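You operate a simulated robot arm through the tools that you are given. There is no shell and no other tool. Be economical: measure what you need, move in short steps, check, and stop when the job is done.

The job below is to be done with a simulated two-armed robot. You get a single attempt, and the scene is never put back.

## Task
On the top of the middle bench, fold the blue cloth in half, so that its two long edges meet.

It is judged by the outcome, as a careful person would: the job done as asked, and still so three seconds after it is handed in. It fails if anything else is knocked over, pushed out of place, dropped, spilled or broken. Flat cloth is picked up by pressing the open fingertips on it (5 to 10 N) and closing them slowly along it; thin cloth reads only 2 to 8 mm in the jaws.

## Robot
Two 7-joint arms with two-finger parallel grippers on one trunk, on a base that drives. Base frame: it is fixed to the floor where the robot stands at the start and does not move with it; the origin is under the middle of the robot, x ahead of it, y to its left, z up. Readings come in mm, degrees, newtons and seconds.
The left shoulder is at the start at [60, 143, 901], the right one opposite. With the tool pointing down near the work surface each hand reaches from about 320 to 740 mm from the robot's upright axis, wherever it stands, measured 20 degrees to its own side. Places, roughly: middle bench [1500, 200, 800]. Payload 1.57 kg a hand.
Tool frame (each hand has its own): the origin (TCP) lies between the finger pads and is the grasp point; the fingertips stand 30 mm ahead of it; z points along the fingers, y is the line along which they close. Largest opening 110 mm; finger width 24, thickness 12; the body of the gripper, 48 by 112 mm, starts 78 mm behind the TCP.
Orientation is that of the tool frame in the base frame, as a unit quaternion [w, x, y, z]. With the fingers straight down and closing along the base's y, the tool's x points along the base's -x, its y along +y and its z along -z.

## Interface
- The arms move only by the tool apply_moves. It takes "left_deltas", "right_deltas" or both (then of equal length, played together; a hand with none holds still); each is a list of rows, each a list of 7 numbers: the shift along the tool's x, y, z in units of 50 mm (1.0 is 50 mm), then the turn, a rotation vector about the tool's x, y, z in units of 4 degrees (1.0 is 4 degrees), then the gripper command, from -1 (fully open) to 1 (shut), values between in proportion. In form: [[dx, dy, dz, rx, ry, rz, hand], ...]. A call has 1 to 12 rows; each row shifts and turns the commanded pose from where the row before left it, along the tool's axes as they then stand. A call with a number of a shift or a turn outside -1 to 1 is refused whole. A row lasts 0.2 s, in which the tool goes at most 50 mm and 8.6 degrees; a call with a longer step from one row to the next is refused whole, and so is a gripper value outside its range. Where a pose cannot be reached the arm comes as near as it can. A force on the tool above 40 N (or 10 N above the force at the start of the call, whichever is more), or a blocked arm, ends the call early, and 0.2 s more pass. Each finger travels about 45 mm/s and halts on what it meets, pressing with about 31 N; the grip force reading is that of the motor and also rises with nothing between the fingers. The clock runs only during rows and for 0.2 s after the last one: add rows that do not move to give the fingers time. It gives the time, the measured TCP pose, the force on the tool (base axes), the opening and the grip force at its end, in the units of the frame above (readings bear some noise), with the torque about the TCP (base axes, N m) and any sound that the robot's microphone picked up.
- Cameras (640 x 400 px; columns grow to the right, rows downward): "scene" is now at [28.2, 31.7, 1494.7]; the picture's right is [0.47, -0.88, 0.00], its down [-0.77, -0.41, -0.49] and it looks along [0.43, 0.23, -0.87] (base axes); focal length 262 px, centre (320, 200). "left" rides on the left gripper at [70, -16, -141] in its tool frame; the picture's right is [0.23, 0.97, 0.00], its down [-0.86, 0.20, -0.48] and it looks along [-0.47, 0.11, 0.88] (tool axes); focal length 222 px, centre (320, 200). "right" rides on the right gripper at [70, 16, -141] in its tool frame; the picture's right is [-0.23, 0.97, 0.00], its down [-0.86, -0.20, -0.48] and it looks along [-0.47, -0.11, 0.88] (tool axes); focal length 222 px, centre (320, 200). There is no depth. A picture from a camera that has moved, and an enlarged one, comes with that camera's place and axes in the base frame and with its lens.
- get_image(camera): a new picture of that camera. It takes no simulated time.
- slide_trunk(by): slides the trunk up (or, below 0, down) by that many mm; the arms and the scene camera ride with it, the base frame stays. It gives what a move gives, with no picture.
- roll_base(legs): drives the robot by 1 to 6 legs, each [ahead, left, turn to the left] in mm, mm and degrees, along the robot's own axes; the way and the turn of a leg run together, so that a leg with both is an arc; at most 1500 mm and 180 degrees a leg. The arms and the cameras ride along, it lands a little off, and it stops where it bumps. It gives what a move gives.
- pan_tilt(pan, tilt): turns the head with the scene camera to pan (to the left, within 86 degrees either way) and tilt (down, from -29 to 69), counted from straight ahead of the robot. It gives what a move gives.
- enlarge(camera, box): a new picture of the part [left, top, right, bottom] of that camera's present view, enlarged. It takes no simulated time.
- finish_job(): hands the job in; it is judged then, once.

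Go step by step. Nothing tells you exact positions but the pictures and the camera data: compare them with the known pose of the tool, close in by small moves and look again before you grip or let go. The budget is 120 turns and 100 pictures, counting those below and the enlarged ones. Unless the task says otherwise, let go and move clear before handing in, and close with one line.

The tools are called after "Call:" as name(argument=value, ...) on one line, values as JSON. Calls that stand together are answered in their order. apply_moves: Moves the arms, as the interface text tells. Its arguments: {"type":"object","properties":{"left_deltas":{"type":"array","items":{"type":"array","items":{"type":"number"}}},"right_deltas":{"type":"array","items":{"type":"array","items":{"type":"number"}}}},"required":[]} The other tools are called the same way: slide_trunk (by) slides the trunk up or down; roll_base (legs) drives the base; pan_tilt (pan, tilt) turns the head that bears the scene camera; get_image (camera) takes a picture; enlarge (camera, box) takes an enlarged picture of a part of a camera's view; finish_job () hands the job in.

At the start:

```text
t: 0.0
left_tool_pos: [422.6, 184.6, 955.0]
left_tool_rot: [0.0, 0.0, 1.0, -0.001]
left_contact_force: [0.0, -0.2, 0.0]
left_ft_torque: [0.0, 0.04, -0.01]
left_width: 110.1
left_finger_force: 0.1
right_tool_pos: [359.8, -151.0, 982.1]
right_tool_rot: [0.0, 0.0, 1.0, -0.001]
right_contact_force: [0.4, 1.2, 0.2]
right_ft_torque: [0.0, 0.0, 0.0]
right_width: 109.8
right_finger_force: 0.1
trunk travel left (down, up): [-500.0, 90.0]
robot x, y, heading: [-0.6, 0.4, 0.1]
head pan, tilt: [28.1, 61.0]
```

scene: 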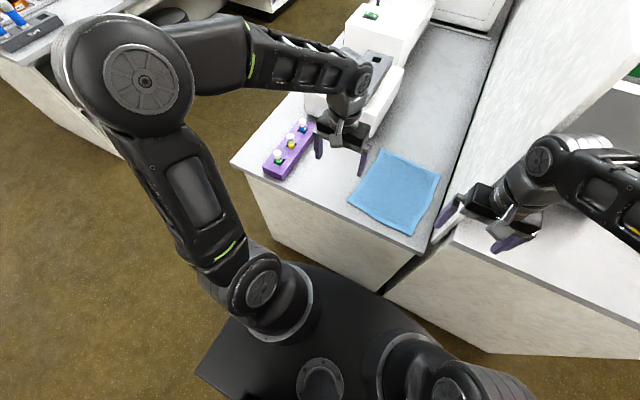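
right: 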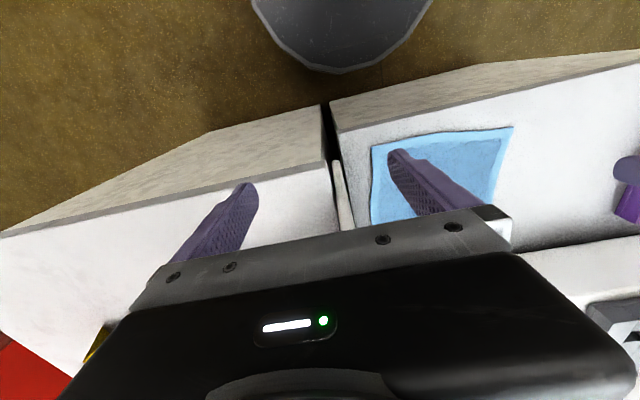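
left: 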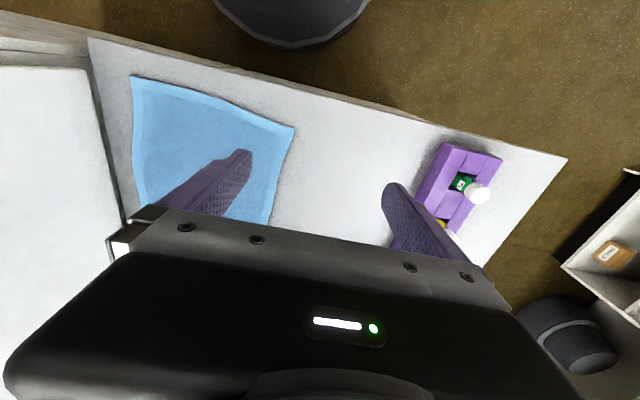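

The blue cloth lies on the bench just ahead of me, about x 395–645, y −70–130 if the top is at z≈800. I'll look more closely and check which bench this is.

Call:
enlarge(camera="scene", box=[220, 80, 480, 260])

Call:
pan_tilt(pan=0, tilt=25)

Call:
get_image(camera="scene")

```text
2.22 times, centred on (350, 170) of scene
camera zoom: at [28.2, 31.7, 1494.7], right [0.47, -0.88, 0.0], down [-0.77, -0.41, -0.49], along [0.43, 0.23, -0.87], focal length 583 px, centre (253, 267)
```

zoom: 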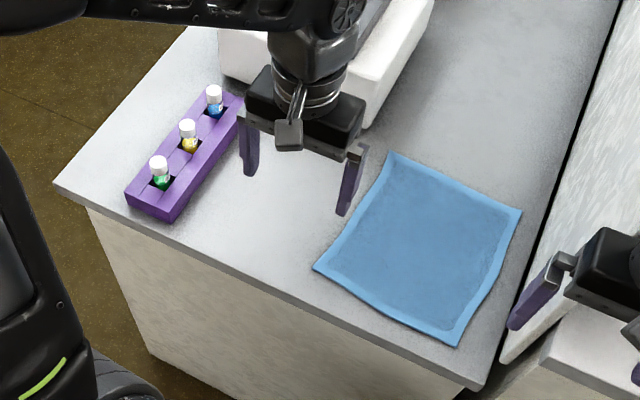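

```text
t: 1.0
left_tool_pos: [424.3, 183.3, 955.6]
left_tool_rot: [0.0, 0.0, 1.0, 0.0]
left_contact_force: [0.6, 0.0, 0.0]
left_ft_torque: [0.01, 0.02, 0.03]
left_width: 110.2
left_finger_force: 0.0
right_tool_pos: [360.1, -149.6, 982.3]
right_tool_rot: [0.0, 0.0, 1.0, -0.001]
right_contact_force: [-0.5, 1.1, 1.0]
right_ft_torque: [-0.01, -0.01, 0.01]
right_width: 110.0
right_finger_force: 0.0
trunk travel left (down, up): [-500.0, 90.0]
robot x, y, heading: [1.4, 1.7, -0.1]
head pan, tilt: [0.0, 25.0]
```

```text
95 pictures are left
camera scene: at [62.5, 0.9, 1545.8], right [0.0, -1.0, 0.0], down [-0.42, 0.0, -0.91], along [0.91, 0.0, -0.42], focal length 262 px, centre (320, 200)
```

scene: 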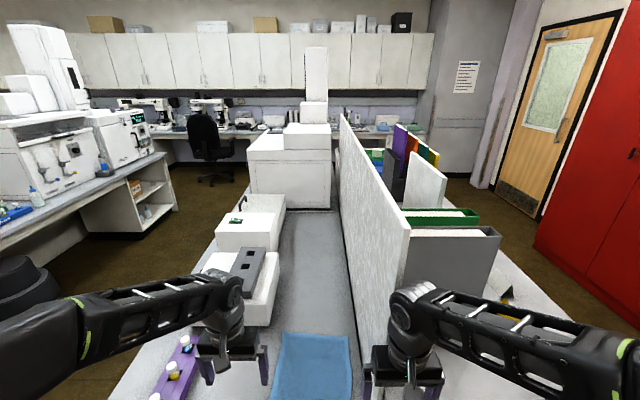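

This is the middle bench. Its top is at about z 760 by triangulation, with a divider close along the cloth's right side. I'll look straight down to size up the cloth and the divider.

Call:
pan_tilt(pan=0, tilt=60)

Call:
get_image(camera="scene")

Call:
get_image(camera="right")

```text
t: 2.0
left_tool_pos: [423.6, 184.5, 954.8]
left_tool_rot: [0.0, 0.0, 1.0, 0.001]
left_contact_force: [0.6, -0.2, -0.4]
left_ft_torque: [-0.03, 0.03, 0.02]
left_width: 109.8
left_finger_force: 0.1
right_tool_pos: [360.5, -149.9, 981.9]
right_tool_rot: [0.0, 0.0, 1.0, 0.001]
right_contact_force: [-0.1, -0.5, 0.4]
right_ft_torque: [-0.02, 0.0, 0.01]
right_width: 110.2
right_finger_force: 0.0
trunk travel left (down, up): [-500.0, 90.0]
robot x, y, heading: [3.0, 1.7, -0.1]
head pan, tilt: [0.0, 60.0]
```

```text
94 pictures are left
camera scene: at [37.1, 0.8, 1495.9], right [0.0, -1.0, 0.0], down [-0.87, 0.0, -0.5], along [0.5, 0.0, -0.87], focal length 262 px, centre (320, 200)
```

scene: 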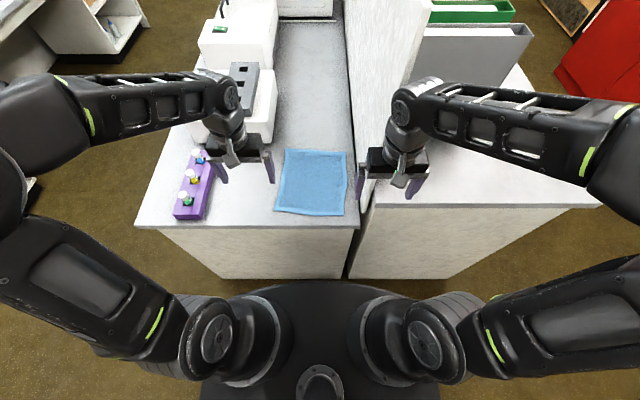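

```text
93 pictures are left
camera right: at [290.6, -133.6, 1123.3], right [0.23, 0.97, 0.0], down [0.86, -0.2, 0.48], along [0.47, -0.11, -0.88], focal length 222 px, centre (320, 200)
```

right: 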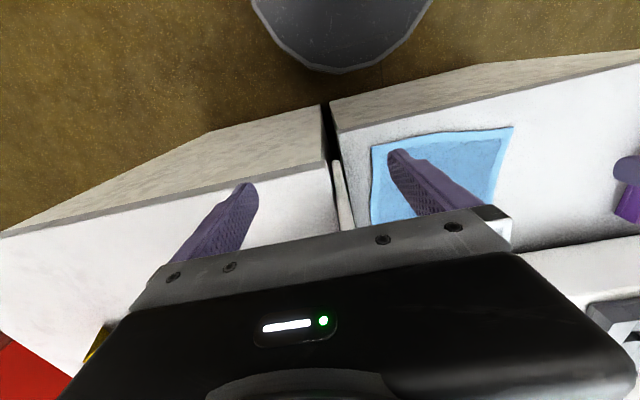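

The divider begins near x≈415, y≈−125 and stands tall, so the right arm has to come in around its front. I'm checking the white instruments to the left before choosing where to stand.

Call:
enlarge(camera="scene", box=[130, 0, 450, 240])

Call:
pan_tilt(pan=0, tilt=40)

Call:
get_image(camera="scene")

```text
1.67 times, centred on (290, 120) of scene
camera zoom: at [37.1, 0.8, 1495.9], right [0.0, -1.0, 0.0], down [-0.87, 0.0, -0.5], along [0.5, 0.0, -0.87], focal length 437 px, centre (370, 333)
```

zoom: 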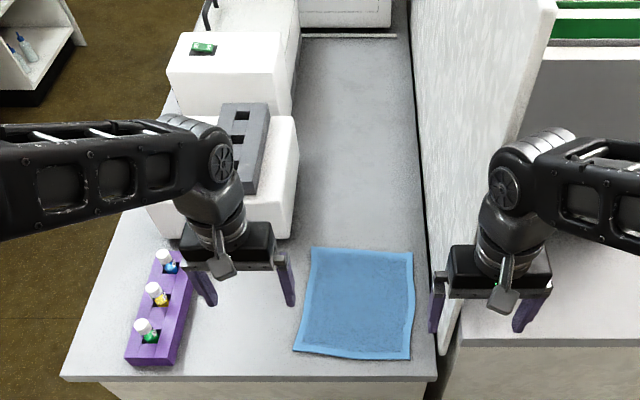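

```text
t: 2.9
left_tool_pos: [422.3, 184.7, 955.3]
left_tool_rot: [0.0, 0.0, 1.0, 0.0]
left_contact_force: [-1.2, -0.4, 0.8]
left_ft_torque: [0.01, 0.0, -0.03]
left_width: 110.1
left_finger_force: 0.1
right_tool_pos: [360.5, -150.3, 981.8]
right_tool_rot: [0.0, 0.0, 1.0, 0.0]
right_contact_force: [0.2, 0.4, 0.5]
right_ft_torque: [0.02, -0.02, 0.01]
right_width: 109.9
right_finger_force: 0.1
trunk travel left (down, up): [-500.0, 90.0]
robot x, y, heading: [-0.8, -0.4, -0.2]
head pan, tilt: [0.0, 40.0]
```

```text
91 pictures are left
camera scene: at [55.4, 0.8, 1522.5], right [0.0, -1.0, 0.0], down [-0.64, 0.0, -0.77], along [0.77, 0.0, -0.64], focal length 262 px, centre (320, 200)
```

scene: 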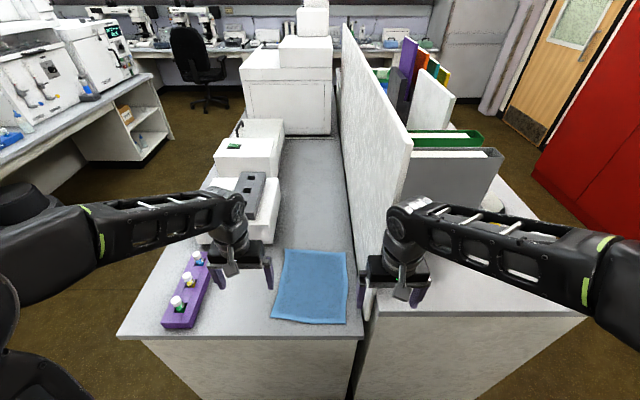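

The divider reaches about z 1330, while the white instruments are low and lie beyond x≈680. I'll roll left and turn right about 45°, so both forearms approach the cloth clear of the divider.

Call:
roll_base(legs=[[0, 245, 0], [20, 0, 0], [0, 0, -45]])

Call:
pan_tilt(pan=0, tilt=50)

Call:
get_image(camera="scene")

```text
t: 7.2
left_tool_pos: [448.2, 70.6, 955.6]
left_tool_rot: [0.0, 0.392, 0.92, 0.0]
left_contact_force: [1.2, 0.4, 0.2]
left_ft_torque: [-0.01, 0.01, -0.01]
left_width: 110.1
left_finger_force: 0.1
right_tool_pos: [162.2, -114.1, 981.5]
right_tool_rot: [0.001, 0.393, 0.919, 0.0]
right_contact_force: [-0.7, -0.5, 0.7]
right_ft_torque: [-0.02, -0.01, -0.01]
right_width: 109.9
right_finger_force: 0.2
trunk travel left (down, up): [-500.0, 90.0]
robot x, y, heading: [20.6, 251.1, -46.5]
head pan, tilt: [0.0, 40.0]
```

```text
t: 7.9
left_tool_pos: [446.8, 71.1, 954.5]
left_tool_rot: [0.0, 0.393, 0.92, 0.0]
left_contact_force: [0.7, -0.8, 0.1]
left_ft_torque: [0.01, -0.01, -0.02]
left_width: 110.0
left_finger_force: 0.2
right_tool_pos: [161.6, -114.3, 982.2]
right_tool_rot: [0.0, 0.393, 0.92, 0.0]
right_contact_force: [-1.0, -1.2, -0.1]
right_ft_torque: [0.03, -0.02, 0.01]
right_width: 110.4
right_finger_force: 0.0
trunk travel left (down, up): [-500.0, 90.0]
robot x, y, heading: [23.2, 250.8, -46.2]
head pan, tilt: [0.0, 50.0]
```

```text
90 pictures are left
camera scene: at [54.4, 216.3, 1508.5], right [-0.72, -0.69, 0.0], down [-0.53, 0.55, -0.64], along [0.44, -0.46, -0.77], focal length 262 px, centre (320, 200)
```

scene: 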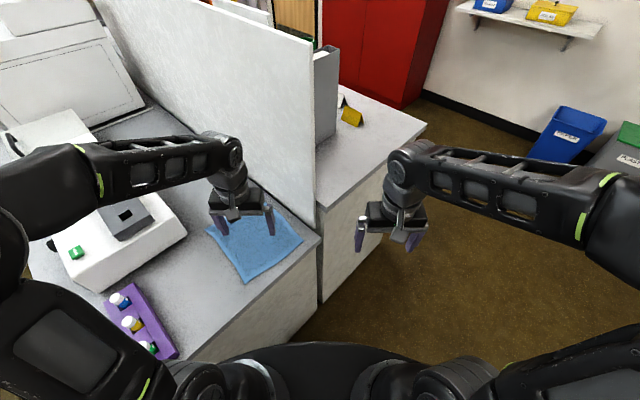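

The robot now stands at heading −46° with both arms clear of the divider. Next I turn both hands so their fingers close along the base y axis, across the long edges.

Call:
apply_moves(left_deltas=[[0, 0, 0, 0, 0, -0.9625, -1], [0, 0, 0, 0, 0, -0.9625, -1], [0, 0, 0, 0, 0, -0.9625, -1], [0, 0, 0, 0, 0, -0.9625, -1], [0, 0, 0, 0, 0, -0.9625, -1], [0, 0, 0, 0, 0, -0.9625, -1], [0, 0, 0, 0, 0, -0.9625, -1], [0, 0, 0, 0, 0, -0.9625, -1], [0, 0, 0, 0, 0, -0.9625, -1], [0, 0, 0, 0, 0, -0.9625, -1], [0, 0, 0, 0, 0, -0.9625, -1], [0, 0, 0, 0, 0, -0.9625, -1]], right_deltas=[[0, 0, 0, 0, 0, -0.9625, -1], [0, 0, 0, 0, 0, -0.9625, -1], [0, 0, 0, 0, 0, -0.9625, -1], [0, 0, 0, 0, 0, -0.9625, -1], [0, 0, 0, 0, 0, -0.9625, -1], [0, 0, 0, 0, 0, -0.9625, -1], [0, 0, 0, 0, 0, -0.9625, -1], [0, 0, 0, 0, 0, -0.9625, -1], [0, 0, 0, 0, 0, -0.9625, -1], [0, 0, 0, 0, 0, -0.9625, -1], [0, 0, 0, 0, 0, -0.9625, -1], [0, 0, 0, 0, 0, -0.9625, -1]])

Call:
get_image(camera="scene")

Call:
get_image(camera="left")

```text
t: 10.5
left_tool_pos: [446.4, 71.2, 955.4]
left_tool_rot: [0.0, 0.0, 1.0, 0.0]
left_contact_force: [-0.8, 0.0, -0.2]
left_ft_torque: [0.01, 0.02, -0.04]
left_width: 110.2
left_finger_force: 0.0
right_tool_pos: [162.7, -114.0, 982.6]
right_tool_rot: [0.001, 0.0, 1.0, 0.0]
right_contact_force: [-0.2, 0.6, -0.2]
right_ft_torque: [0.01, -0.01, 0.0]
right_width: 109.7
right_finger_force: 0.1
trunk travel left (down, up): [-500.0, 90.0]
robot x, y, heading: [21.5, 252.5, -46.2]
head pan, tilt: [0.0, 50.0]
```

```text
89 pictures are left
camera scene: at [54.4, 216.3, 1508.4], right [-0.72, -0.69, 0.0], down [-0.53, 0.55, -0.64], along [0.44, -0.46, -0.77], focal length 262 px, centre (320, 200)
```

scene: 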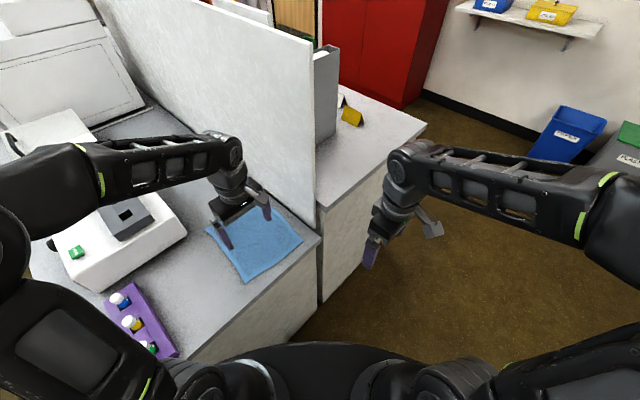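

```text
88 pictures are left
camera left: at [376.8, 55.3, 1096.6], right [-0.23, 0.97, 0.0], down [0.86, 0.2, 0.48], along [0.47, 0.11, -0.88], focal length 222 px, centre (320, 200)
```

left: 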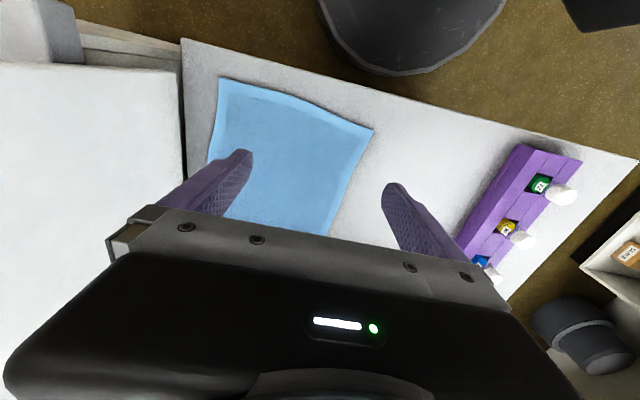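

Next I bring both hands above the cloth's left long edge, with the left hand at the far end and the right hand at the near end, both at z 900.

Call:
apply_moves(left_deltas=[[-0.327, 0.062, 0.09, 0, 0, 0, 0.38], [-0.327, 0.062, 0.09, 0, 0, 0, 0.38], [-0.327, 0.062, 0.09, 0, 0, 0, 0.38], [-0.327, 0.062, 0.09, 0, 0, 0, 0.38], [-0.327, 0.062, 0.09, 0, 0, 0, 0.38], [-0.327, 0.062, 0.09, 0, 0, 0, 0.38], [-0.327, 0.062, 0.09, 0, 0, 0, 0.38], [-0.327, 0.062, 0.09, 0, 0, 0, 0.38], [-0.327, 0.062, 0.09, 0, 0, 0, 0.38], [-0.327, 0.062, 0.09, 0, 0, 0, 0.38], [-0.327, 0.062, 0.09, 0, 0, 0, 0.38], [-0.327, 0.062, 0.09, 0, 0, 0, 0.38]], right_deltas=[[-0.488, 0.37, 0.137, 0, 0, 0, 0.38], [-0.488, 0.37, 0.137, 0, 0, 0, 0.38], [-0.488, 0.37, 0.137, 0, 0, 0, 0.38], [-0.488, 0.37, 0.137, 0, 0, 0, 0.38], [-0.488, 0.37, 0.137, 0, 0, 0, 0.38], [-0.488, 0.37, 0.137, 0, 0, 0, 0.38], [-0.488, 0.37, 0.137, 0, 0, 0, 0.38], [-0.488, 0.37, 0.137, 0, 0, 0, 0.38], [-0.488, 0.37, 0.137, 0, 0, 0, 0.38], [-0.488, 0.37, 0.137, 0, 0, 0, 0.38], [-0.488, 0.37, 0.137, 0, 0, 0, 0.38], [-0.488, 0.37, 0.137, 0, 0, 0, 0.38]])

Call:
get_image(camera="scene")

Call:
get_image(camera="left")

Call:
get_image(camera="right")

```text
t: 13.1
left_tool_pos: [645.1, 110.2, 899.2]
left_tool_rot: [-0.001, 0.001, 1.0, 0.0]
left_contact_force: [-0.2, 0.0, -0.8]
left_ft_torque: [0.01, 0.01, 0.0]
left_width: 34.0
left_finger_force: 0.0
right_tool_pos: [456.7, 108.2, 898.3]
right_tool_rot: [0.0, 0.0, 1.0, 0.001]
right_contact_force: [-0.5, -0.3, 0.1]
right_ft_torque: [-0.02, 0.02, -0.01]
right_width: 34.2
right_finger_force: 0.1
trunk travel left (down, up): [-500.0, 90.0]
robot x, y, heading: [21.2, 249.1, -46.0]
head pan, tilt: [0.0, 50.0]
```

```text
87 pictures are left
camera scene: at [55.6, 216.7, 1508.4], right [-0.72, -0.69, 0.0], down [-0.53, 0.55, -0.64], along [0.44, -0.46, -0.77], focal length 262 px, centre (320, 200)
```

scene: 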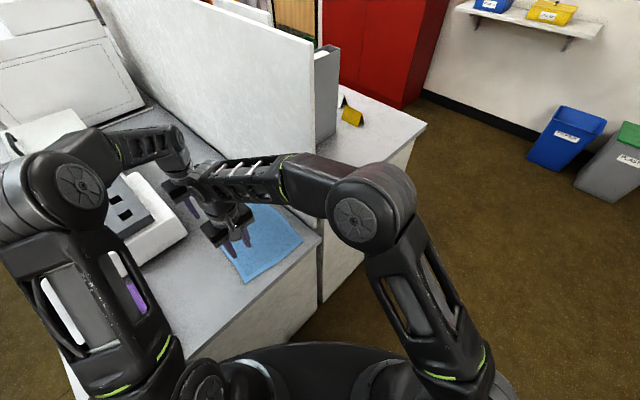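

```text
86 pictures are left
camera left: at [574.2, 94.7, 1040.0], right [-0.23, 0.97, 0.0], down [0.86, 0.2, 0.48], along [0.47, 0.11, -0.88], focal length 222 px, centre (320, 200)
```

left: 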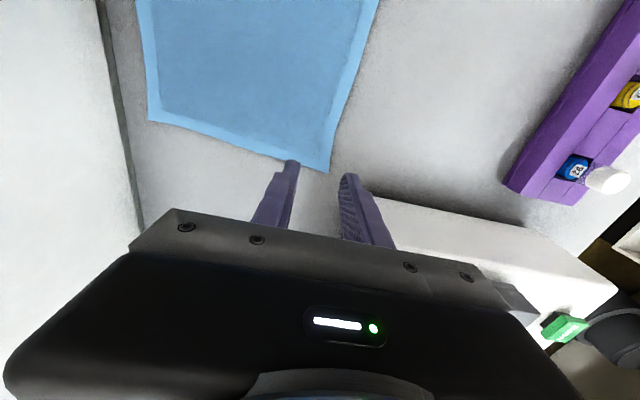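

```text
85 pictures are left
camera right: at [386.7, 124.6, 1039.8], right [0.23, 0.97, 0.0], down [0.86, -0.2, 0.48], along [0.46, -0.11, -0.88], focal length 222 px, centre (320, 200)
```

right: 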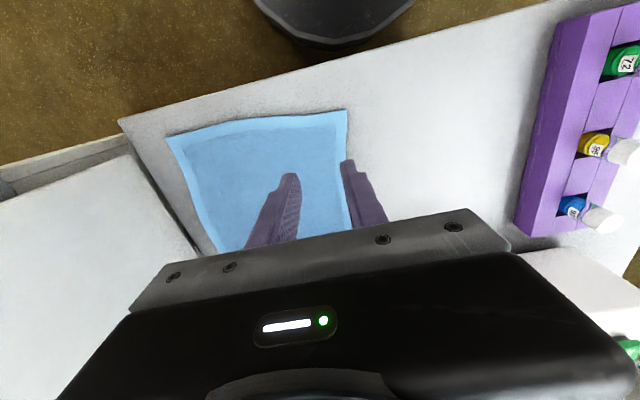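

The left long edge runs from (423,147) to (678,130). I'm centring the hands about 27 mm inside it and going down to just above the bench.

Call:
apply_moves(left_deltas=[[0, -0.14, 0.3, 0, 0, 0, 0.38], [0, 0, 0.4, 0, 0, 0, 0.38], [0, 0, 0.4, 0, 0, 0, 0.38], [0, 0, 0.4, 0, 0, 0, 0.38], [0, 0, 0.3, 0, 0, 0, 0.38]], right_deltas=[[0, 0.08, 0.3, 0, 0, 0, 0.38], [0, 0, 0.4, 0, 0, 0, 0.38], [0, 0, 0.4, 0, 0, 0, 0.38], [0, 0, 0.4, 0, 0, 0, 0.38], [0, 0, 0.3, 0, 0, 0, 0.38]])

Call:
get_image(camera="left")

Call:
get_image(camera="right")

Call:
enlarge(camera="scene", box=[140, 150, 340, 290])

```text
t: 14.3
left_tool_pos: [642.9, 99.9, 812.2]
left_tool_rot: [0.0, 0.0, 1.0, 0.001]
left_contact_force: [1.0, 0.5, -0.7]
left_ft_torque: [0.02, -0.02, -0.01]
left_width: 34.1
left_finger_force: 0.0
right_tool_pos: [456.0, 113.0, 810.7]
right_tool_rot: [0.0, 0.0, 1.0, -0.001]
right_contact_force: [-0.4, -0.3, 0.9]
right_ft_torque: [-0.01, 0.0, -0.03]
right_width: 34.1
right_finger_force: 0.0
trunk travel left (down, up): [-500.0, 90.0]
robot x, y, heading: [23.8, 246.3, -45.9]
head pan, tilt: [0.0, 50.0]
```

```text
84 pictures are left
camera left: at [572.4, 85.2, 952.0], right [-0.23, 0.97, 0.0], down [0.86, 0.2, 0.48], along [0.47, 0.11, -0.88], focal length 222 px, centre (320, 200)
```

left: 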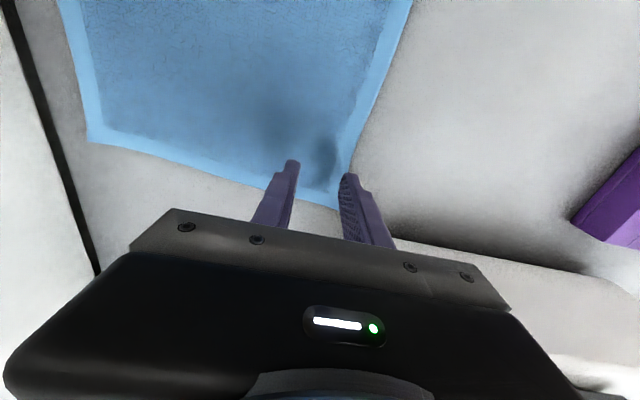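

```text
83 pictures are left
camera right: at [386.6, 128.6, 951.6], right [0.23, 0.97, 0.0], down [0.85, -0.2, 0.48], along [0.47, -0.11, -0.88], focal length 222 px, centre (320, 200)
```

right: 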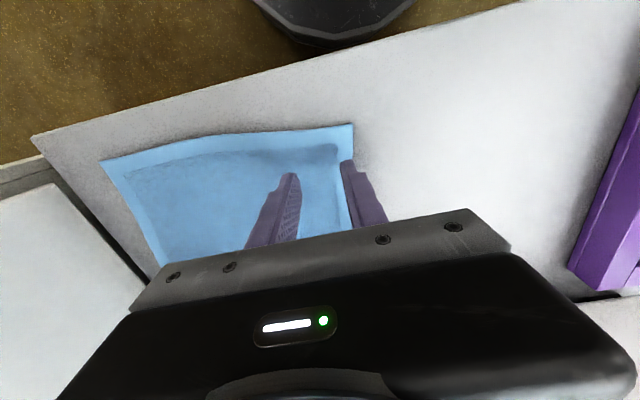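

```text
2.86 times, centred on (240, 220) of scene
camera zoom: at [54.8, 216.3, 1508.5], right [-0.72, -0.69, 0.0], down [-0.53, 0.55, -0.64], along [0.44, -0.46, -0.77], focal length 750 px, centre (549, 143)
```

zoom: 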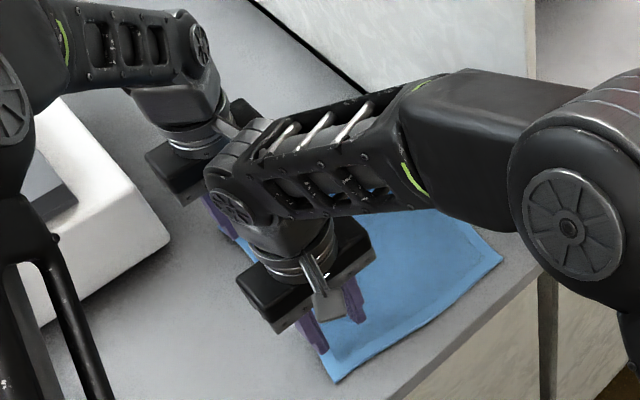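

The fingers are well placed over the edge strip. I'll shift the right hand 5 mm inward and lower both to near contact.

Call:
apply_moves(left_deltas=[[0, 0, 0.2, 0, 0, 0, 0.38], [0, 0, 0.1, 0, 0, 0, 0.38], [0, 0, 0.04, 0, 0, 0, 0.38], [0, 0, 0, 0, 0, 0, 0.38]], right_deltas=[[0, -0.1, 0.2, 0, 0, 0, 0.38], [0, 0, 0.1, 0, 0, 0, 0.38], [0, 0, 0.04, 0, 0, 0, 0.38], [0, 0, 0, 0, 0, 0, 0.38]])

```text
t: 15.3
left_tool_pos: [644.2, 100.0, 795.1]
left_tool_rot: [0.0, 0.001, 1.0, 0.0]
left_contact_force: [-1.9, -0.1, 1.7]
left_ft_torque: [0.01, 0.02, 0.01]
left_width: 33.9
left_finger_force: 0.0
right_tool_pos: [455.7, 106.1, 793.7]
right_tool_rot: [0.001, -0.001, 1.0, -0.001]
right_contact_force: [1.3, -1.7, 5.1]
right_ft_torque: [-0.01, -0.03, -0.01]
right_width: 34.1
right_finger_force: 0.1
trunk travel left (down, up): [-500.0, 90.0]
robot x, y, heading: [17.4, 252.5, -46.2]
head pan, tilt: [0.0, 50.0]
```

The right hand is touching at about 5 N and the left is just making contact. I'll go down a hair more.

Call:
apply_moves(left_deltas=[[0, 0, 0.02, 0, 0, 0, 0.38], [0, 0, 0.01, 0, 0, 0, 0.38], [0, 0, 0, 0, 0, 0, 0.38]], right_deltas=[[0, 0, 0.01, 0, 0, 0, 0.38], [0, 0, 0, 0, 0, 0, 0.38], [0, 0, 0, 0, 0, 0, 0.38]])

```text
t: 16.1
left_tool_pos: [643.0, 100.2, 792.7]
left_tool_rot: [0.0, 0.001, 1.0, -0.001]
left_contact_force: [-0.4, -2.6, 6.7]
left_ft_torque: [-0.08, -0.03, -0.03]
left_width: 33.8
left_finger_force: 0.1
right_tool_pos: [455.3, 107.0, 793.6]
right_tool_rot: [0.002, 0.0, 1.0, 0.0]
right_contact_force: [2.8, -1.8, 12.3]
right_ft_torque: [-0.07, -0.07, 0.0]
right_width: 33.9
right_finger_force: 0.2
trunk travel left (down, up): [-500.0, 90.0]
robot x, y, heading: [23.1, 247.2, -46.4]
head pan, tilt: [0.0, 50.0]
```

Contact forces are good (6.7 and 12 N). Next I close both hands slowly along the cloth.

Call:
apply_moves(left_deltas=[[0, 0, 0, 0, 0, 0, 0.44], [0, 0, 0, 0, 0, 0, 0.5], [0, 0, 0, 0, 0, 0, 0.56], [0, 0, 0, 0, 0, 0, 0.62], [0, 0, 0, 0, 0, 0, 0.68], [0, 0, 0, 0, 0, 0, 0.74], [0, 0, 0, 0, 0, 0, 0.8], [0, 0, 0, 0, 0, 0, 0.86], [0, 0, 0, 0, 0, 0, 0.92], [0, 0, 0, 0, 0, 0, 1], [0, 0, 0, 0, 0, 0, 1], [0, 0, 0, 0, 0, 0, 1]], right_deltas=[[0, 0, -0.006, 0, 0, 0, 0.44], [0, 0, 0, 0, 0, 0, 0.5], [0, 0, 0, 0, 0, 0, 0.56], [0, 0, 0, 0, 0, 0, 0.62], [0, 0, 0, 0, 0, 0, 0.68], [0, 0, 0, 0, 0, 0, 0.74], [0, 0, 0, 0, 0, 0, 0.8], [0, 0, 0, 0, 0, 0, 0.86], [0, 0, 0, 0, 0, 0, 0.92], [0, 0, 0, 0, 0, 0, 1], [0, 0, 0, 0, 0, 0, 1], [0, 0, 0, 0, 0, 0, 1]])

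Call:
get_image(camera="left")

Call:
get_image(camera="right")

```text
t: 18.7
left_tool_pos: [642.3, 100.2, 792.9]
left_tool_rot: [0.0, 0.0, 1.0, 0.0]
left_contact_force: [-1.4, -0.1, 6.8]
left_ft_torque: [-0.02, 0.09, -0.06]
left_width: 5.1
left_finger_force: 25.4
right_tool_pos: [454.1, 106.4, 793.7]
right_tool_rot: [0.0, 0.0, 1.0, 0.0]
right_contact_force: [1.9, 0.4, 20.2]
right_ft_torque: [-0.01, 0.03, 0.0]
right_width: 6.0
right_finger_force: 26.1
trunk travel left (down, up): [-500.0, 90.0]
robot x, y, heading: [18.5, 250.3, -46.3]
head pan, tilt: [0.0, 50.0]
```

```text
81 pictures are left
camera left: at [572.5, 85.8, 934.3], right [-0.23, 0.97, 0.0], down [0.85, 0.2, 0.48], along [0.47, 0.11, -0.88], focal length 222 px, centre (320, 200)
```

left: 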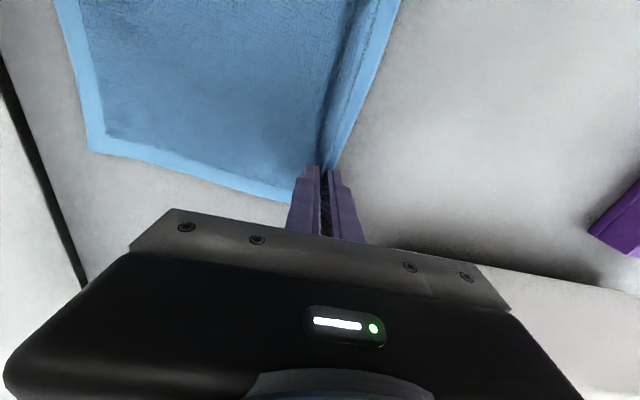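

```text
80 pictures are left
camera right: at [384.4, 123.4, 934.3], right [0.23, 0.97, 0.0], down [0.85, -0.2, 0.48], along [0.47, -0.11, -0.88], focal length 222 px, centre (320, 200)
```

right: 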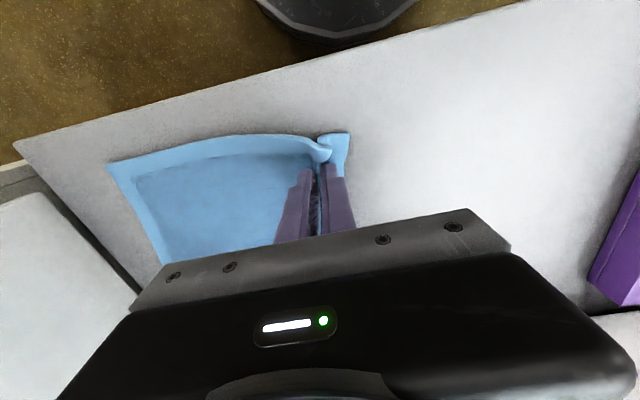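

Both hands hold the cloth, with jaws at 5–6 mm. A ridge grip carried over would leave a flap, so I'll lift the cloth until it hangs. Then I'll lay its lower half down toward −y and bring the held edge back over it toward +y.

Call:
apply_moves(left_deltas=[[0, 0, -0.2, 0, 0, 0, 1], [0, 0, -0.4, 0, 0, 0, 1], [0, 0, -0.4, 0, 0, 0, 1], [0, 0, -0.4, 0, 0, 0, 1], [0, 0, -0.4, 0, 0, 0, 1], [0, 0, -0.4, 0, 0, 0, 1], [0, 0, -0.4, 0, 0, 0, 1], [0, 0, -0.4, 0, 0, 0, 1], [0, 0, -0.4, 0, 0, 0, 1], [0, 0, -0.4, 0, 0, 0, 1], [0, 0, -0.2, 0, 0, 0, 1], [0, 0, 0, 0, 0, 0, 1]], right_deltas=[[0, 0, -0.2, 0, 0, 0, 1], [0, 0, -0.4, 0, 0, 0, 1], [0, 0, -0.4, 0, 0, 0, 1], [0, 0, -0.4, 0, 0, 0, 1], [0, 0, -0.4, 0, 0, 0, 1], [0, 0, -0.4, 0, 0, 0, 1], [0, 0, -0.4, 0, 0, 0, 1], [0, 0, -0.4, 0, 0, 0, 1], [0, 0, -0.4, 0, 0, 0, 1], [0, 0, -0.4, 0, 0, 0, 1], [0, 0, -0.2, 0, 0, 0, 1], [0, 0, 0, 0, 0, 0, 1]])

Call:
get_image(camera="scene")

Call:
get_image(camera="left")

Call:
get_image(camera="right")

```text
t: 21.3
left_tool_pos: [643.1, 100.8, 994.3]
left_tool_rot: [-0.001, 0.0, 1.0, -0.001]
left_contact_force: [-0.6, 0.5, -1.1]
left_ft_torque: [-0.03, 0.0, -0.06]
left_width: 4.6
left_finger_force: 25.2
right_tool_pos: [454.4, 105.6, 992.3]
right_tool_rot: [0.0, -0.001, 1.0, -0.001]
right_contact_force: [1.4, 0.2, 0.1]
right_ft_torque: [-0.03, 0.0, -0.01]
right_width: 4.8
right_finger_force: 25.5
trunk travel left (down, up): [-500.0, 90.0]
robot x, y, heading: [22.8, 247.6, -46.4]
head pan, tilt: [0.0, 50.0]
```

```text
79 pictures are left
camera scene: at [54.6, 216.4, 1508.4], right [-0.72, -0.69, 0.0], down [-0.53, 0.55, -0.64], along [0.44, -0.46, -0.77], focal length 262 px, centre (320, 200)
```

scene: 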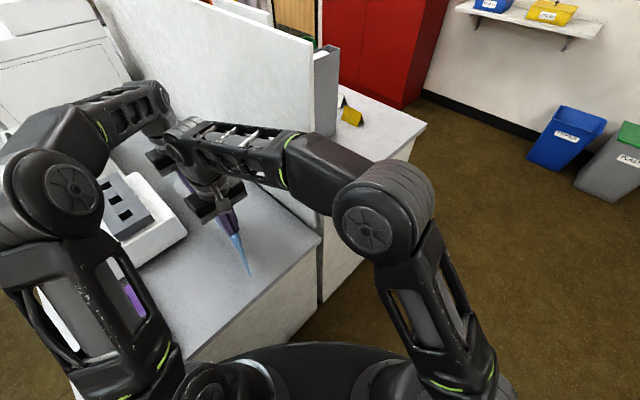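

```text
78 pictures are left
camera left: at [572.9, 85.8, 1135.4], right [-0.23, 0.97, 0.0], down [0.86, 0.2, 0.48], along [0.47, 0.11, -0.88], focal length 222 px, centre (320, 200)
```

left: 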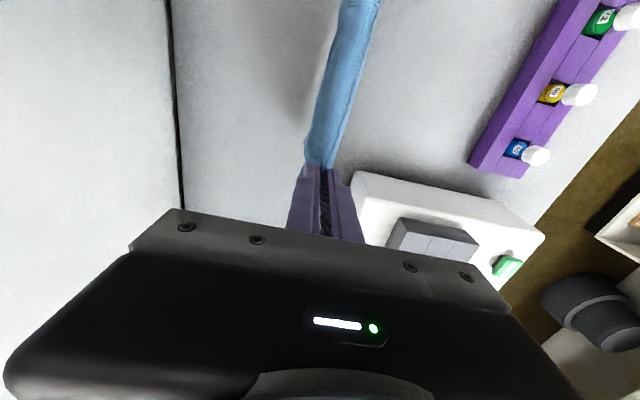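

```text
77 pictures are left
camera right: at [384.9, 122.7, 1134.3], right [0.23, 0.97, 0.0], down [0.86, -0.2, 0.48], along [0.47, -0.11, -0.88], focal length 222 px, centre (320, 200)
```

right: 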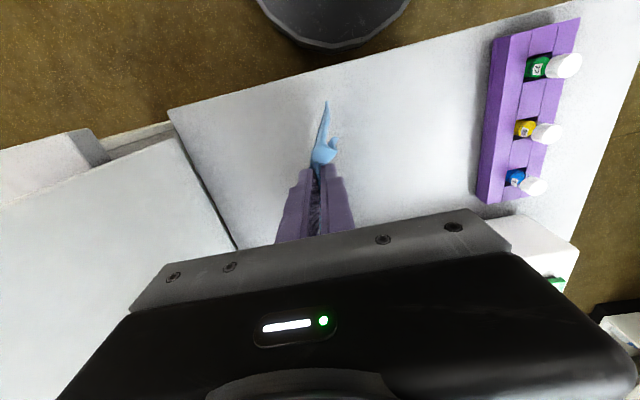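

The cloth hangs free with its lower edge near y≈120, about 40 mm above the bench. I'll lower it until that edge touches, then start laying it toward −y.

Call:
apply_moves(left_deltas=[[0, 0, 0.3, 0, 0, 0, 1], [0, 0, 0.3, 0, 0, 0, 1], [0, 0, 0.25, 0, 0, 0, 1], [0, -0.2, 0.18, 0, 0, 0, 1], [0, -0.2, 0.18, 0, 0, 0, 1], [0, -0.2, 0.18, 0, 0, 0, 1], [0, -0.2, 0.18, 0, 0, 0, 1], [0, -0.2, 0.18, 0, 0, 0, 1], [0, 0, 0, 0, 0, 0, 1]], right_deltas=[[0, 0, 0.3, 0, 0, 0, 1], [0, 0, 0.3, 0, 0, 0, 1], [0, 0, 0.25, 0, 0, 0, 1], [0, -0.2, 0.18, 0, 0, 0, 1], [0, -0.2, 0.18, 0, 0, 0, 1], [0, -0.2, 0.18, 0, 0, 0, 1], [0, -0.2, 0.18, 0, 0, 0, 1], [0, -0.2, 0.18, 0, 0, 0, 1], [0, 0, 0, 0, 0, 0, 1]])

Call:
get_image(camera="scene")

Call:
get_image(camera="left")

Call:
get_image(camera="right")

```text
t: 23.3
left_tool_pos: [642.3, 51.2, 905.4]
left_tool_rot: [0.001, 0.002, 1.0, 0.0]
left_contact_force: [-1.4, -0.1, 0.9]
left_ft_torque: [-0.05, -0.01, -0.01]
left_width: 4.6
left_finger_force: 25.1
right_tool_pos: [453.7, 57.2, 904.0]
right_tool_rot: [0.0, 0.001, 1.0, 0.0]
right_contact_force: [0.4, 0.2, 0.1]
right_ft_torque: [0.02, 0.01, -0.02]
right_width: 4.6
right_finger_force: 25.6
trunk travel left (down, up): [-500.0, 90.0]
robot x, y, heading: [22.2, 248.9, -45.9]
head pan, tilt: [0.0, 50.0]
```

```text
76 pictures are left
camera scene: at [54.4, 216.5, 1508.4], right [-0.72, -0.69, 0.0], down [-0.53, 0.55, -0.64], along [0.44, -0.46, -0.77], focal length 262 px, centre (320, 200)
```

scene: 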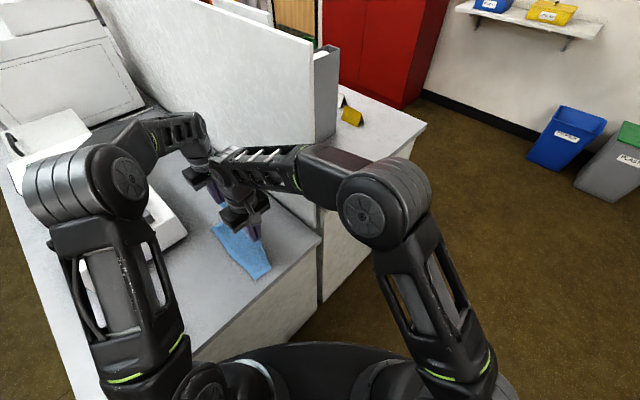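

```text
75 pictures are left
camera left: at [571.3, 35.7, 1046.5], right [-0.23, 0.97, 0.0], down [0.86, 0.2, 0.48], along [0.47, 0.11, -0.88], focal length 222 px, centre (320, 200)
```

left: 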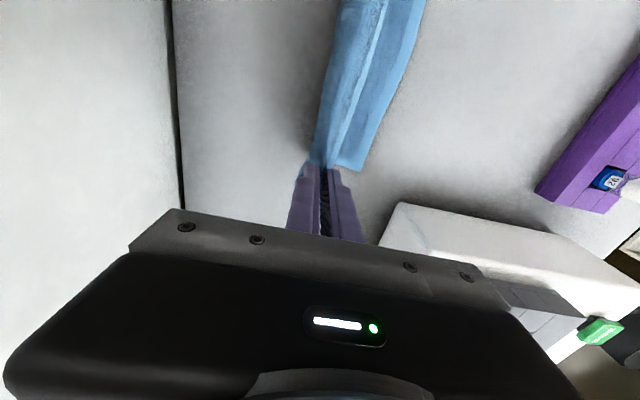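

```text
74 pictures are left
camera right: at [384.8, 73.8, 1046.1], right [0.23, 0.97, 0.0], down [0.86, -0.2, 0.48], along [0.47, -0.11, -0.88], focal length 222 px, centre (320, 200)
```

right: 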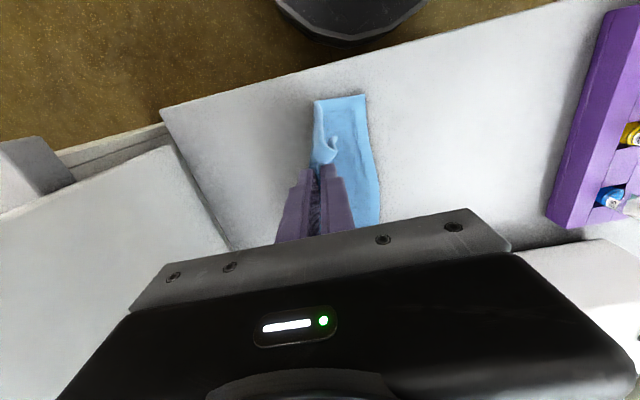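

The lower half is laying out well, with its free edge on the bench at y≈118. I'll keep laying to y≈10 and then begin bringing the held edge back over.

Call:
apply_moves(left_deltas=[[0, -0.164, 0.22, 0, 0, 0, 1], [0, -0.164, 0.22, 0, 0, 0, 1], [0, -0.164, 0.22, 0, 0, 0, 1], [0, -0.164, 0.22, 0, 0, 0, 1], [0, -0.164, 0.22, 0, 0, 0, 1], [0, 0.3, 0.08, 0, 0, 0, 1], [0, 0.28, 0.12, 0, 0, 0, 1], [0, 0.24, 0.18, 0, 0, 0, 1], [0, 0, 0, 0, 0, 0, 1]], right_deltas=[[0, -0.188, 0.22, 0, 0, 0, 1], [0, -0.188, 0.22, 0, 0, 0, 1], [0, -0.188, 0.22, 0, 0, 0, 1], [0, -0.188, 0.22, 0, 0, 0, 1], [0, -0.188, 0.22, 0, 0, 0, 1], [0, 0.3, 0.08, 0, 0, 0, 1], [0, 0.28, 0.12, 0, 0, 0, 1], [0, 0.24, 0.18, 0, 0, 0, 1], [0, 0, 0, 0, 0, 0, 1]])

Call:
get_image(camera="left")

Call:
get_image(camera="right")

Call:
enlarge(camera="scene", box=[160, 160, 320, 290])

```text
t: 25.3
left_tool_pos: [643.0, 51.0, 830.0]
left_tool_rot: [0.001, 0.001, 1.0, 0.0]
left_contact_force: [-0.6, 0.1, -0.9]
left_ft_torque: [-0.04, 0.0, -0.02]
left_width: 4.6
left_finger_force: 25.3
right_tool_pos: [454.8, 50.8, 832.5]
right_tool_rot: [-0.001, 0.0, 1.0, 0.001]
right_contact_force: [-0.2, -0.2, -0.2]
right_ft_torque: [0.02, -0.03, 0.03]
right_width: 5.0
right_finger_force: 25.4
trunk travel left (down, up): [-500.0, 90.0]
robot x, y, heading: [19.3, 246.5, -46.2]
head pan, tilt: [0.0, 50.0]
```

```text
73 pictures are left
camera left: at [572.1, 35.8, 970.9], right [-0.23, 0.97, 0.0], down [0.86, 0.2, 0.48], along [0.47, 0.11, -0.88], focal length 222 px, centre (320, 200)
```

left: 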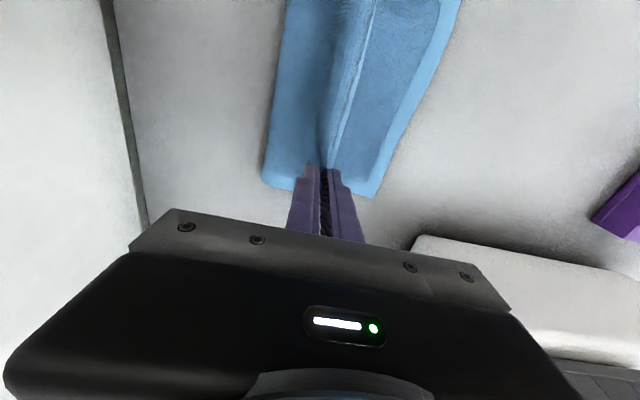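

```text
72 pictures are left
camera right: at [385.1, 66.4, 972.8], right [0.23, 0.97, 0.0], down [0.85, -0.2, 0.48], along [0.47, -0.11, -0.88], focal length 222 px, centre (320, 200)
```

right: 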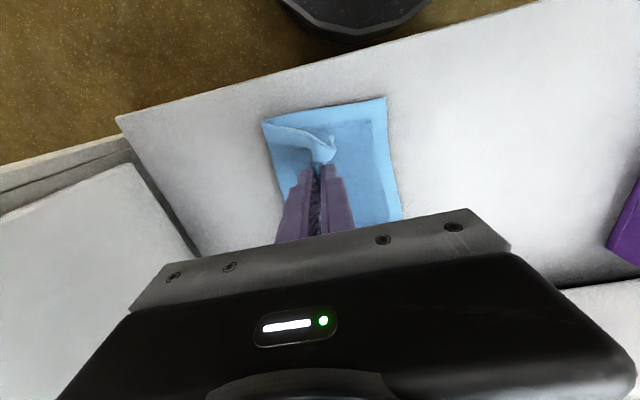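

```text
3.08 times, centred on (240, 225) of scene
camera zoom: at [54.5, 216.2, 1508.4], right [-0.72, -0.69, 0.0], down [-0.53, 0.55, -0.64], along [0.44, -0.46, -0.77], focal length 807 px, centre (566, 123)
```

zoom: 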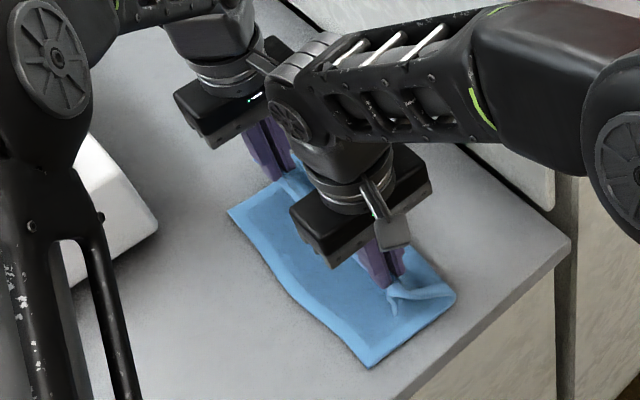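

The fold is forming, with the lower edge at y≈118 and the fold line at y≈5. I'll finish bringing the held edge over and down.

Call:
apply_moves(left_deltas=[[0, 0.16, 0.2, 0, 0, 0, 1], [0, 0.12, 0.22, 0, 0, 0, 1], [0, 0.06, 0.18, 0, 0, 0, 1], [0, 0, 0.06, 0, 0, 0, 1], [0, 0, 0, 0, 0, 0, 1]], right_deltas=[[0, 0.16, 0.22, 0, 0, 0, 1], [0, 0.12, 0.24, 0, 0, 0, 1], [0, 0.06, 0.18, 0, 0, 0, 1], [0, 0, 0.06, 0, 0, 0, 1], [0, 0, 0, 0, 0, 0, 1]])

Call:
get_image(camera="left")

Call:
get_image(camera="right")

```text
t: 26.5
left_tool_pos: [642.1, 68.5, 798.7]
left_tool_rot: [0.0, 0.0, 1.0, 0.0]
left_contact_force: [-1.6, 0.2, 2.5]
left_ft_torque: [-0.04, 0.0, -0.05]
left_width: 4.7
left_finger_force: 25.6
right_tool_pos: [454.9, 68.4, 796.5]
right_tool_rot: [0.001, 0.0, 1.0, -0.001]
right_contact_force: [-0.5, -0.7, 20.0]
right_ft_torque: [-0.03, 0.07, 0.01]
right_width: 4.8
right_finger_force: 25.5
trunk travel left (down, up): [-500.0, 90.0]
robot x, y, heading: [21.9, 247.2, -46.2]
head pan, tilt: [0.0, 50.0]
```

```text
70 pictures are left
camera left: at [572.6, 53.4, 939.2], right [-0.23, 0.97, 0.0], down [0.85, 0.2, 0.48], along [0.47, 0.11, -0.88], focal length 222 px, centre (320, 200)
```

left: 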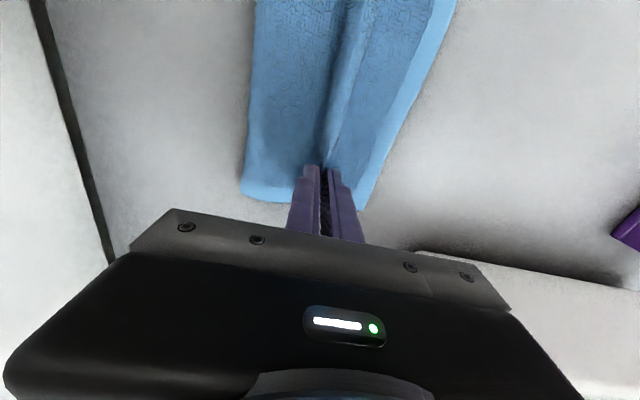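

```text
69 pictures are left
camera right: at [384.3, 84.0, 938.1], right [0.23, 0.97, 0.0], down [0.85, -0.2, 0.48], along [0.47, -0.11, -0.88], focal length 222 px, centre (320, 200)
```

right: 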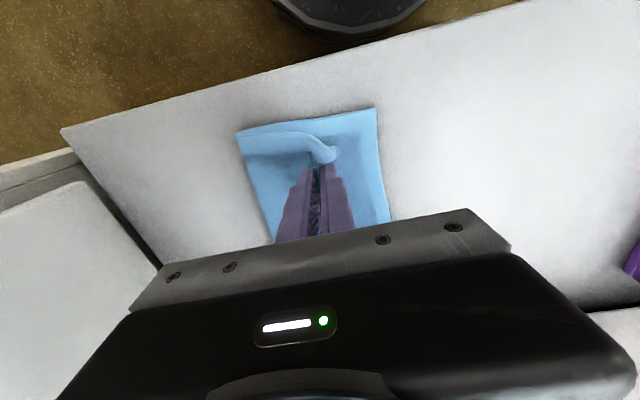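

The held ridge now rests on the lower half. I'll ease the forces and open slowly while drifting +y, so the outer finger spreads the strip out to the lower edge.

Call:
apply_moves(left_deltas=[[0, 0, 0.012, 0, 0, 0, 1], [0, 0, 0, 0, 0, 0, 0.9], [0, 0.03, 0, 0, 0, 0, 0.84], [0, 0.03, 0, 0, 0, 0, 0.78], [0, 0.03, 0, 0, 0, 0, 0.72], [0, 0.03, 0, 0, 0, 0, 0.66], [0, 0.03, 0, 0, 0, 0, 0.6], [0, 0.03, 0, 0, 0, 0, 0.54], [0, 0.03, 0, 0, 0, 0, 0.48], [0, 0.03, 0, 0, 0, 0, 0.42], [0, 0.03, 0, 0, 0, 0, 0.36], [0, 0, 0, 0, 0, 0, 0.36]], right_deltas=[[0, 0, -0.016, 0, 0, 0, 1], [0, 0, 0, 0, 0, 0, 0.9], [0, 0.03, 0, 0, 0, 0, 0.84], [0, 0.03, 0, 0, 0, 0, 0.78], [0, 0.03, 0, 0, 0, 0, 0.72], [0, 0.03, 0, 0, 0, 0, 0.66], [0, 0.03, 0, 0, 0, 0, 0.6], [0, 0.03, 0, 0, 0, 0, 0.54], [0, 0.03, 0, 0, 0, 0, 0.48], [0, 0.03, 0, 0, 0, 0, 0.42], [0, 0.03, 0, 0, 0, 0, 0.36], [0, 0, 0, 0, 0, 0, 0.36]])

Call:
get_image(camera="left")

Call:
get_image(camera="right")

```text
t: 29.1
left_tool_pos: [644.0, 82.4, 798.5]
left_tool_rot: [0.0, 0.001, 1.0, 0.0]
left_contact_force: [1.3, 0.3, 1.0]
left_ft_torque: [-0.02, 0.01, -0.01]
left_width: 35.3
left_finger_force: 0.1
right_tool_pos: [454.5, 81.2, 796.2]
right_tool_rot: [0.0, 0.0, 1.0, 0.001]
right_contact_force: [-0.6, 1.1, 6.5]
right_ft_torque: [-0.09, -0.03, 0.0]
right_width: 34.6
right_finger_force: 0.0
trunk travel left (down, up): [-500.0, 90.0]
robot x, y, heading: [20.0, 248.5, -46.2]
head pan, tilt: [0.0, 50.0]
```

```text
68 pictures are left
camera left: at [573.2, 66.7, 939.3], right [-0.23, 0.97, 0.0], down [0.85, 0.2, 0.48], along [0.47, 0.11, -0.88], focal length 222 px, centre (320, 200)
```

left: 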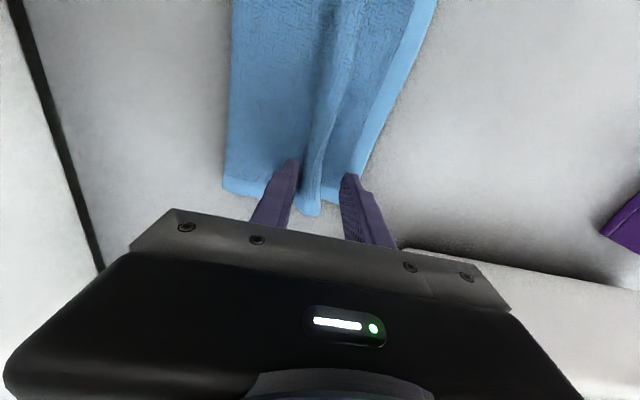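

```text
67 pictures are left
camera right: at [384.8, 97.5, 937.7], right [0.23, 0.97, 0.0], down [0.85, -0.2, 0.48], along [0.47, -0.11, -0.88], focal length 222 px, centre (320, 200)
```

right: 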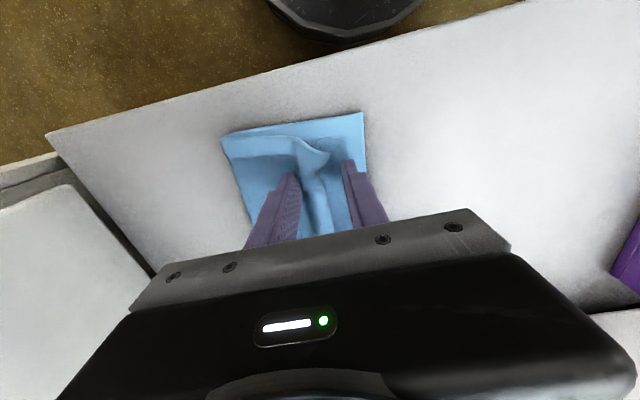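

The hands are open, but some ridge remains. I'll rise straight up and look at the result.

Call:
apply_moves(left_deltas=[[0, 0, -0.1, 0, 0, 0, 0.36], [0, 0, -0.3, 0, 0, 0, 0.36], [0, 0, -0.8, 0, 0, 0, 0.36], [0, 0, -0.8, 0, 0, 0, 0.36], [0, 0, -0.4, 0, 0, 0, 0.36]], right_deltas=[[0, 0, -0.1, 0, 0, 0, 0.36], [0, 0, -0.3, 0, 0, 0, 0.36], [0, 0, -0.8, 0, 0, 0, 0.36], [0, 0, -0.8, 0, 0, 0, 0.36], [0, 0, -0.4, 0, 0, 0, 0.36]])

Call:
get_image(camera="left")

Call:
get_image(camera="right")

Call:
enlarge(camera="scene", box=[160, 160, 320, 290])

```text
t: 30.3
left_tool_pos: [641.6, 83.8, 917.2]
left_tool_rot: [0.0, 0.001, 1.0, 0.0]
left_contact_force: [0.0, -0.7, -0.2]
left_ft_torque: [0.02, 0.02, 0.01]
left_width: 35.0
left_finger_force: 0.0
right_tool_pos: [454.6, 81.1, 915.9]
right_tool_rot: [0.001, 0.0, 1.0, 0.0]
right_contact_force: [-0.2, -1.2, 0.3]
right_ft_torque: [-0.01, -0.02, -0.02]
right_width: 35.3
right_finger_force: 0.1
trunk travel left (down, up): [-500.0, 90.0]
robot x, y, heading: [23.4, 253.0, -46.2]
head pan, tilt: [0.0, 50.0]
```

```text
66 pictures are left
camera left: at [571.6, 67.7, 1058.6], right [-0.23, 0.97, 0.0], down [0.86, 0.2, 0.48], along [0.47, 0.11, -0.88], focal length 222 px, centre (320, 200)
```

left: 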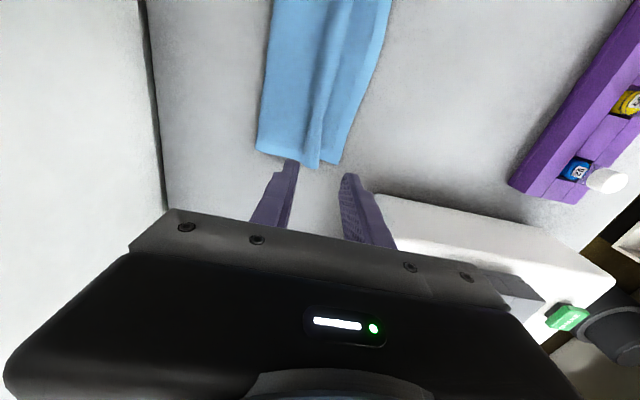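

```text
65 pictures are left
camera right: at [384.6, 97.0, 1056.6], right [0.23, 0.97, 0.0], down [0.86, -0.2, 0.48], along [0.47, -0.11, -0.88], focal length 222 px, centre (320, 200)
```

right: 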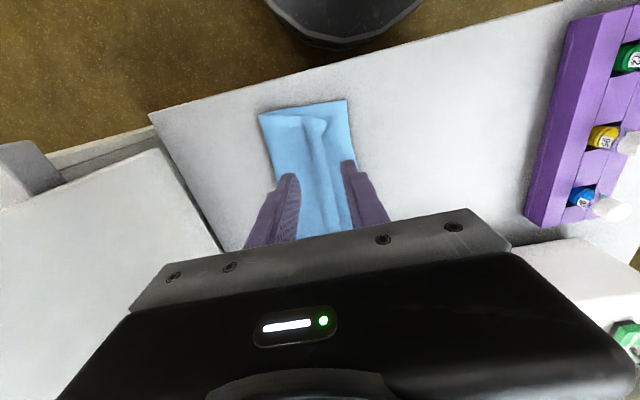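

```text
3.08 times, centred on (240, 225) of scene
camera zoom: at [54.3, 216.5, 1508.4], right [-0.72, -0.69, 0.0], down [-0.53, 0.55, -0.64], along [0.44, -0.46, -0.77], focal length 807 px, centre (566, 123)
```

zoom: 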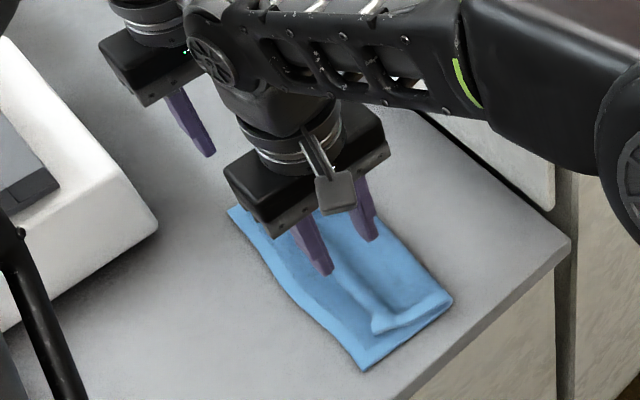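

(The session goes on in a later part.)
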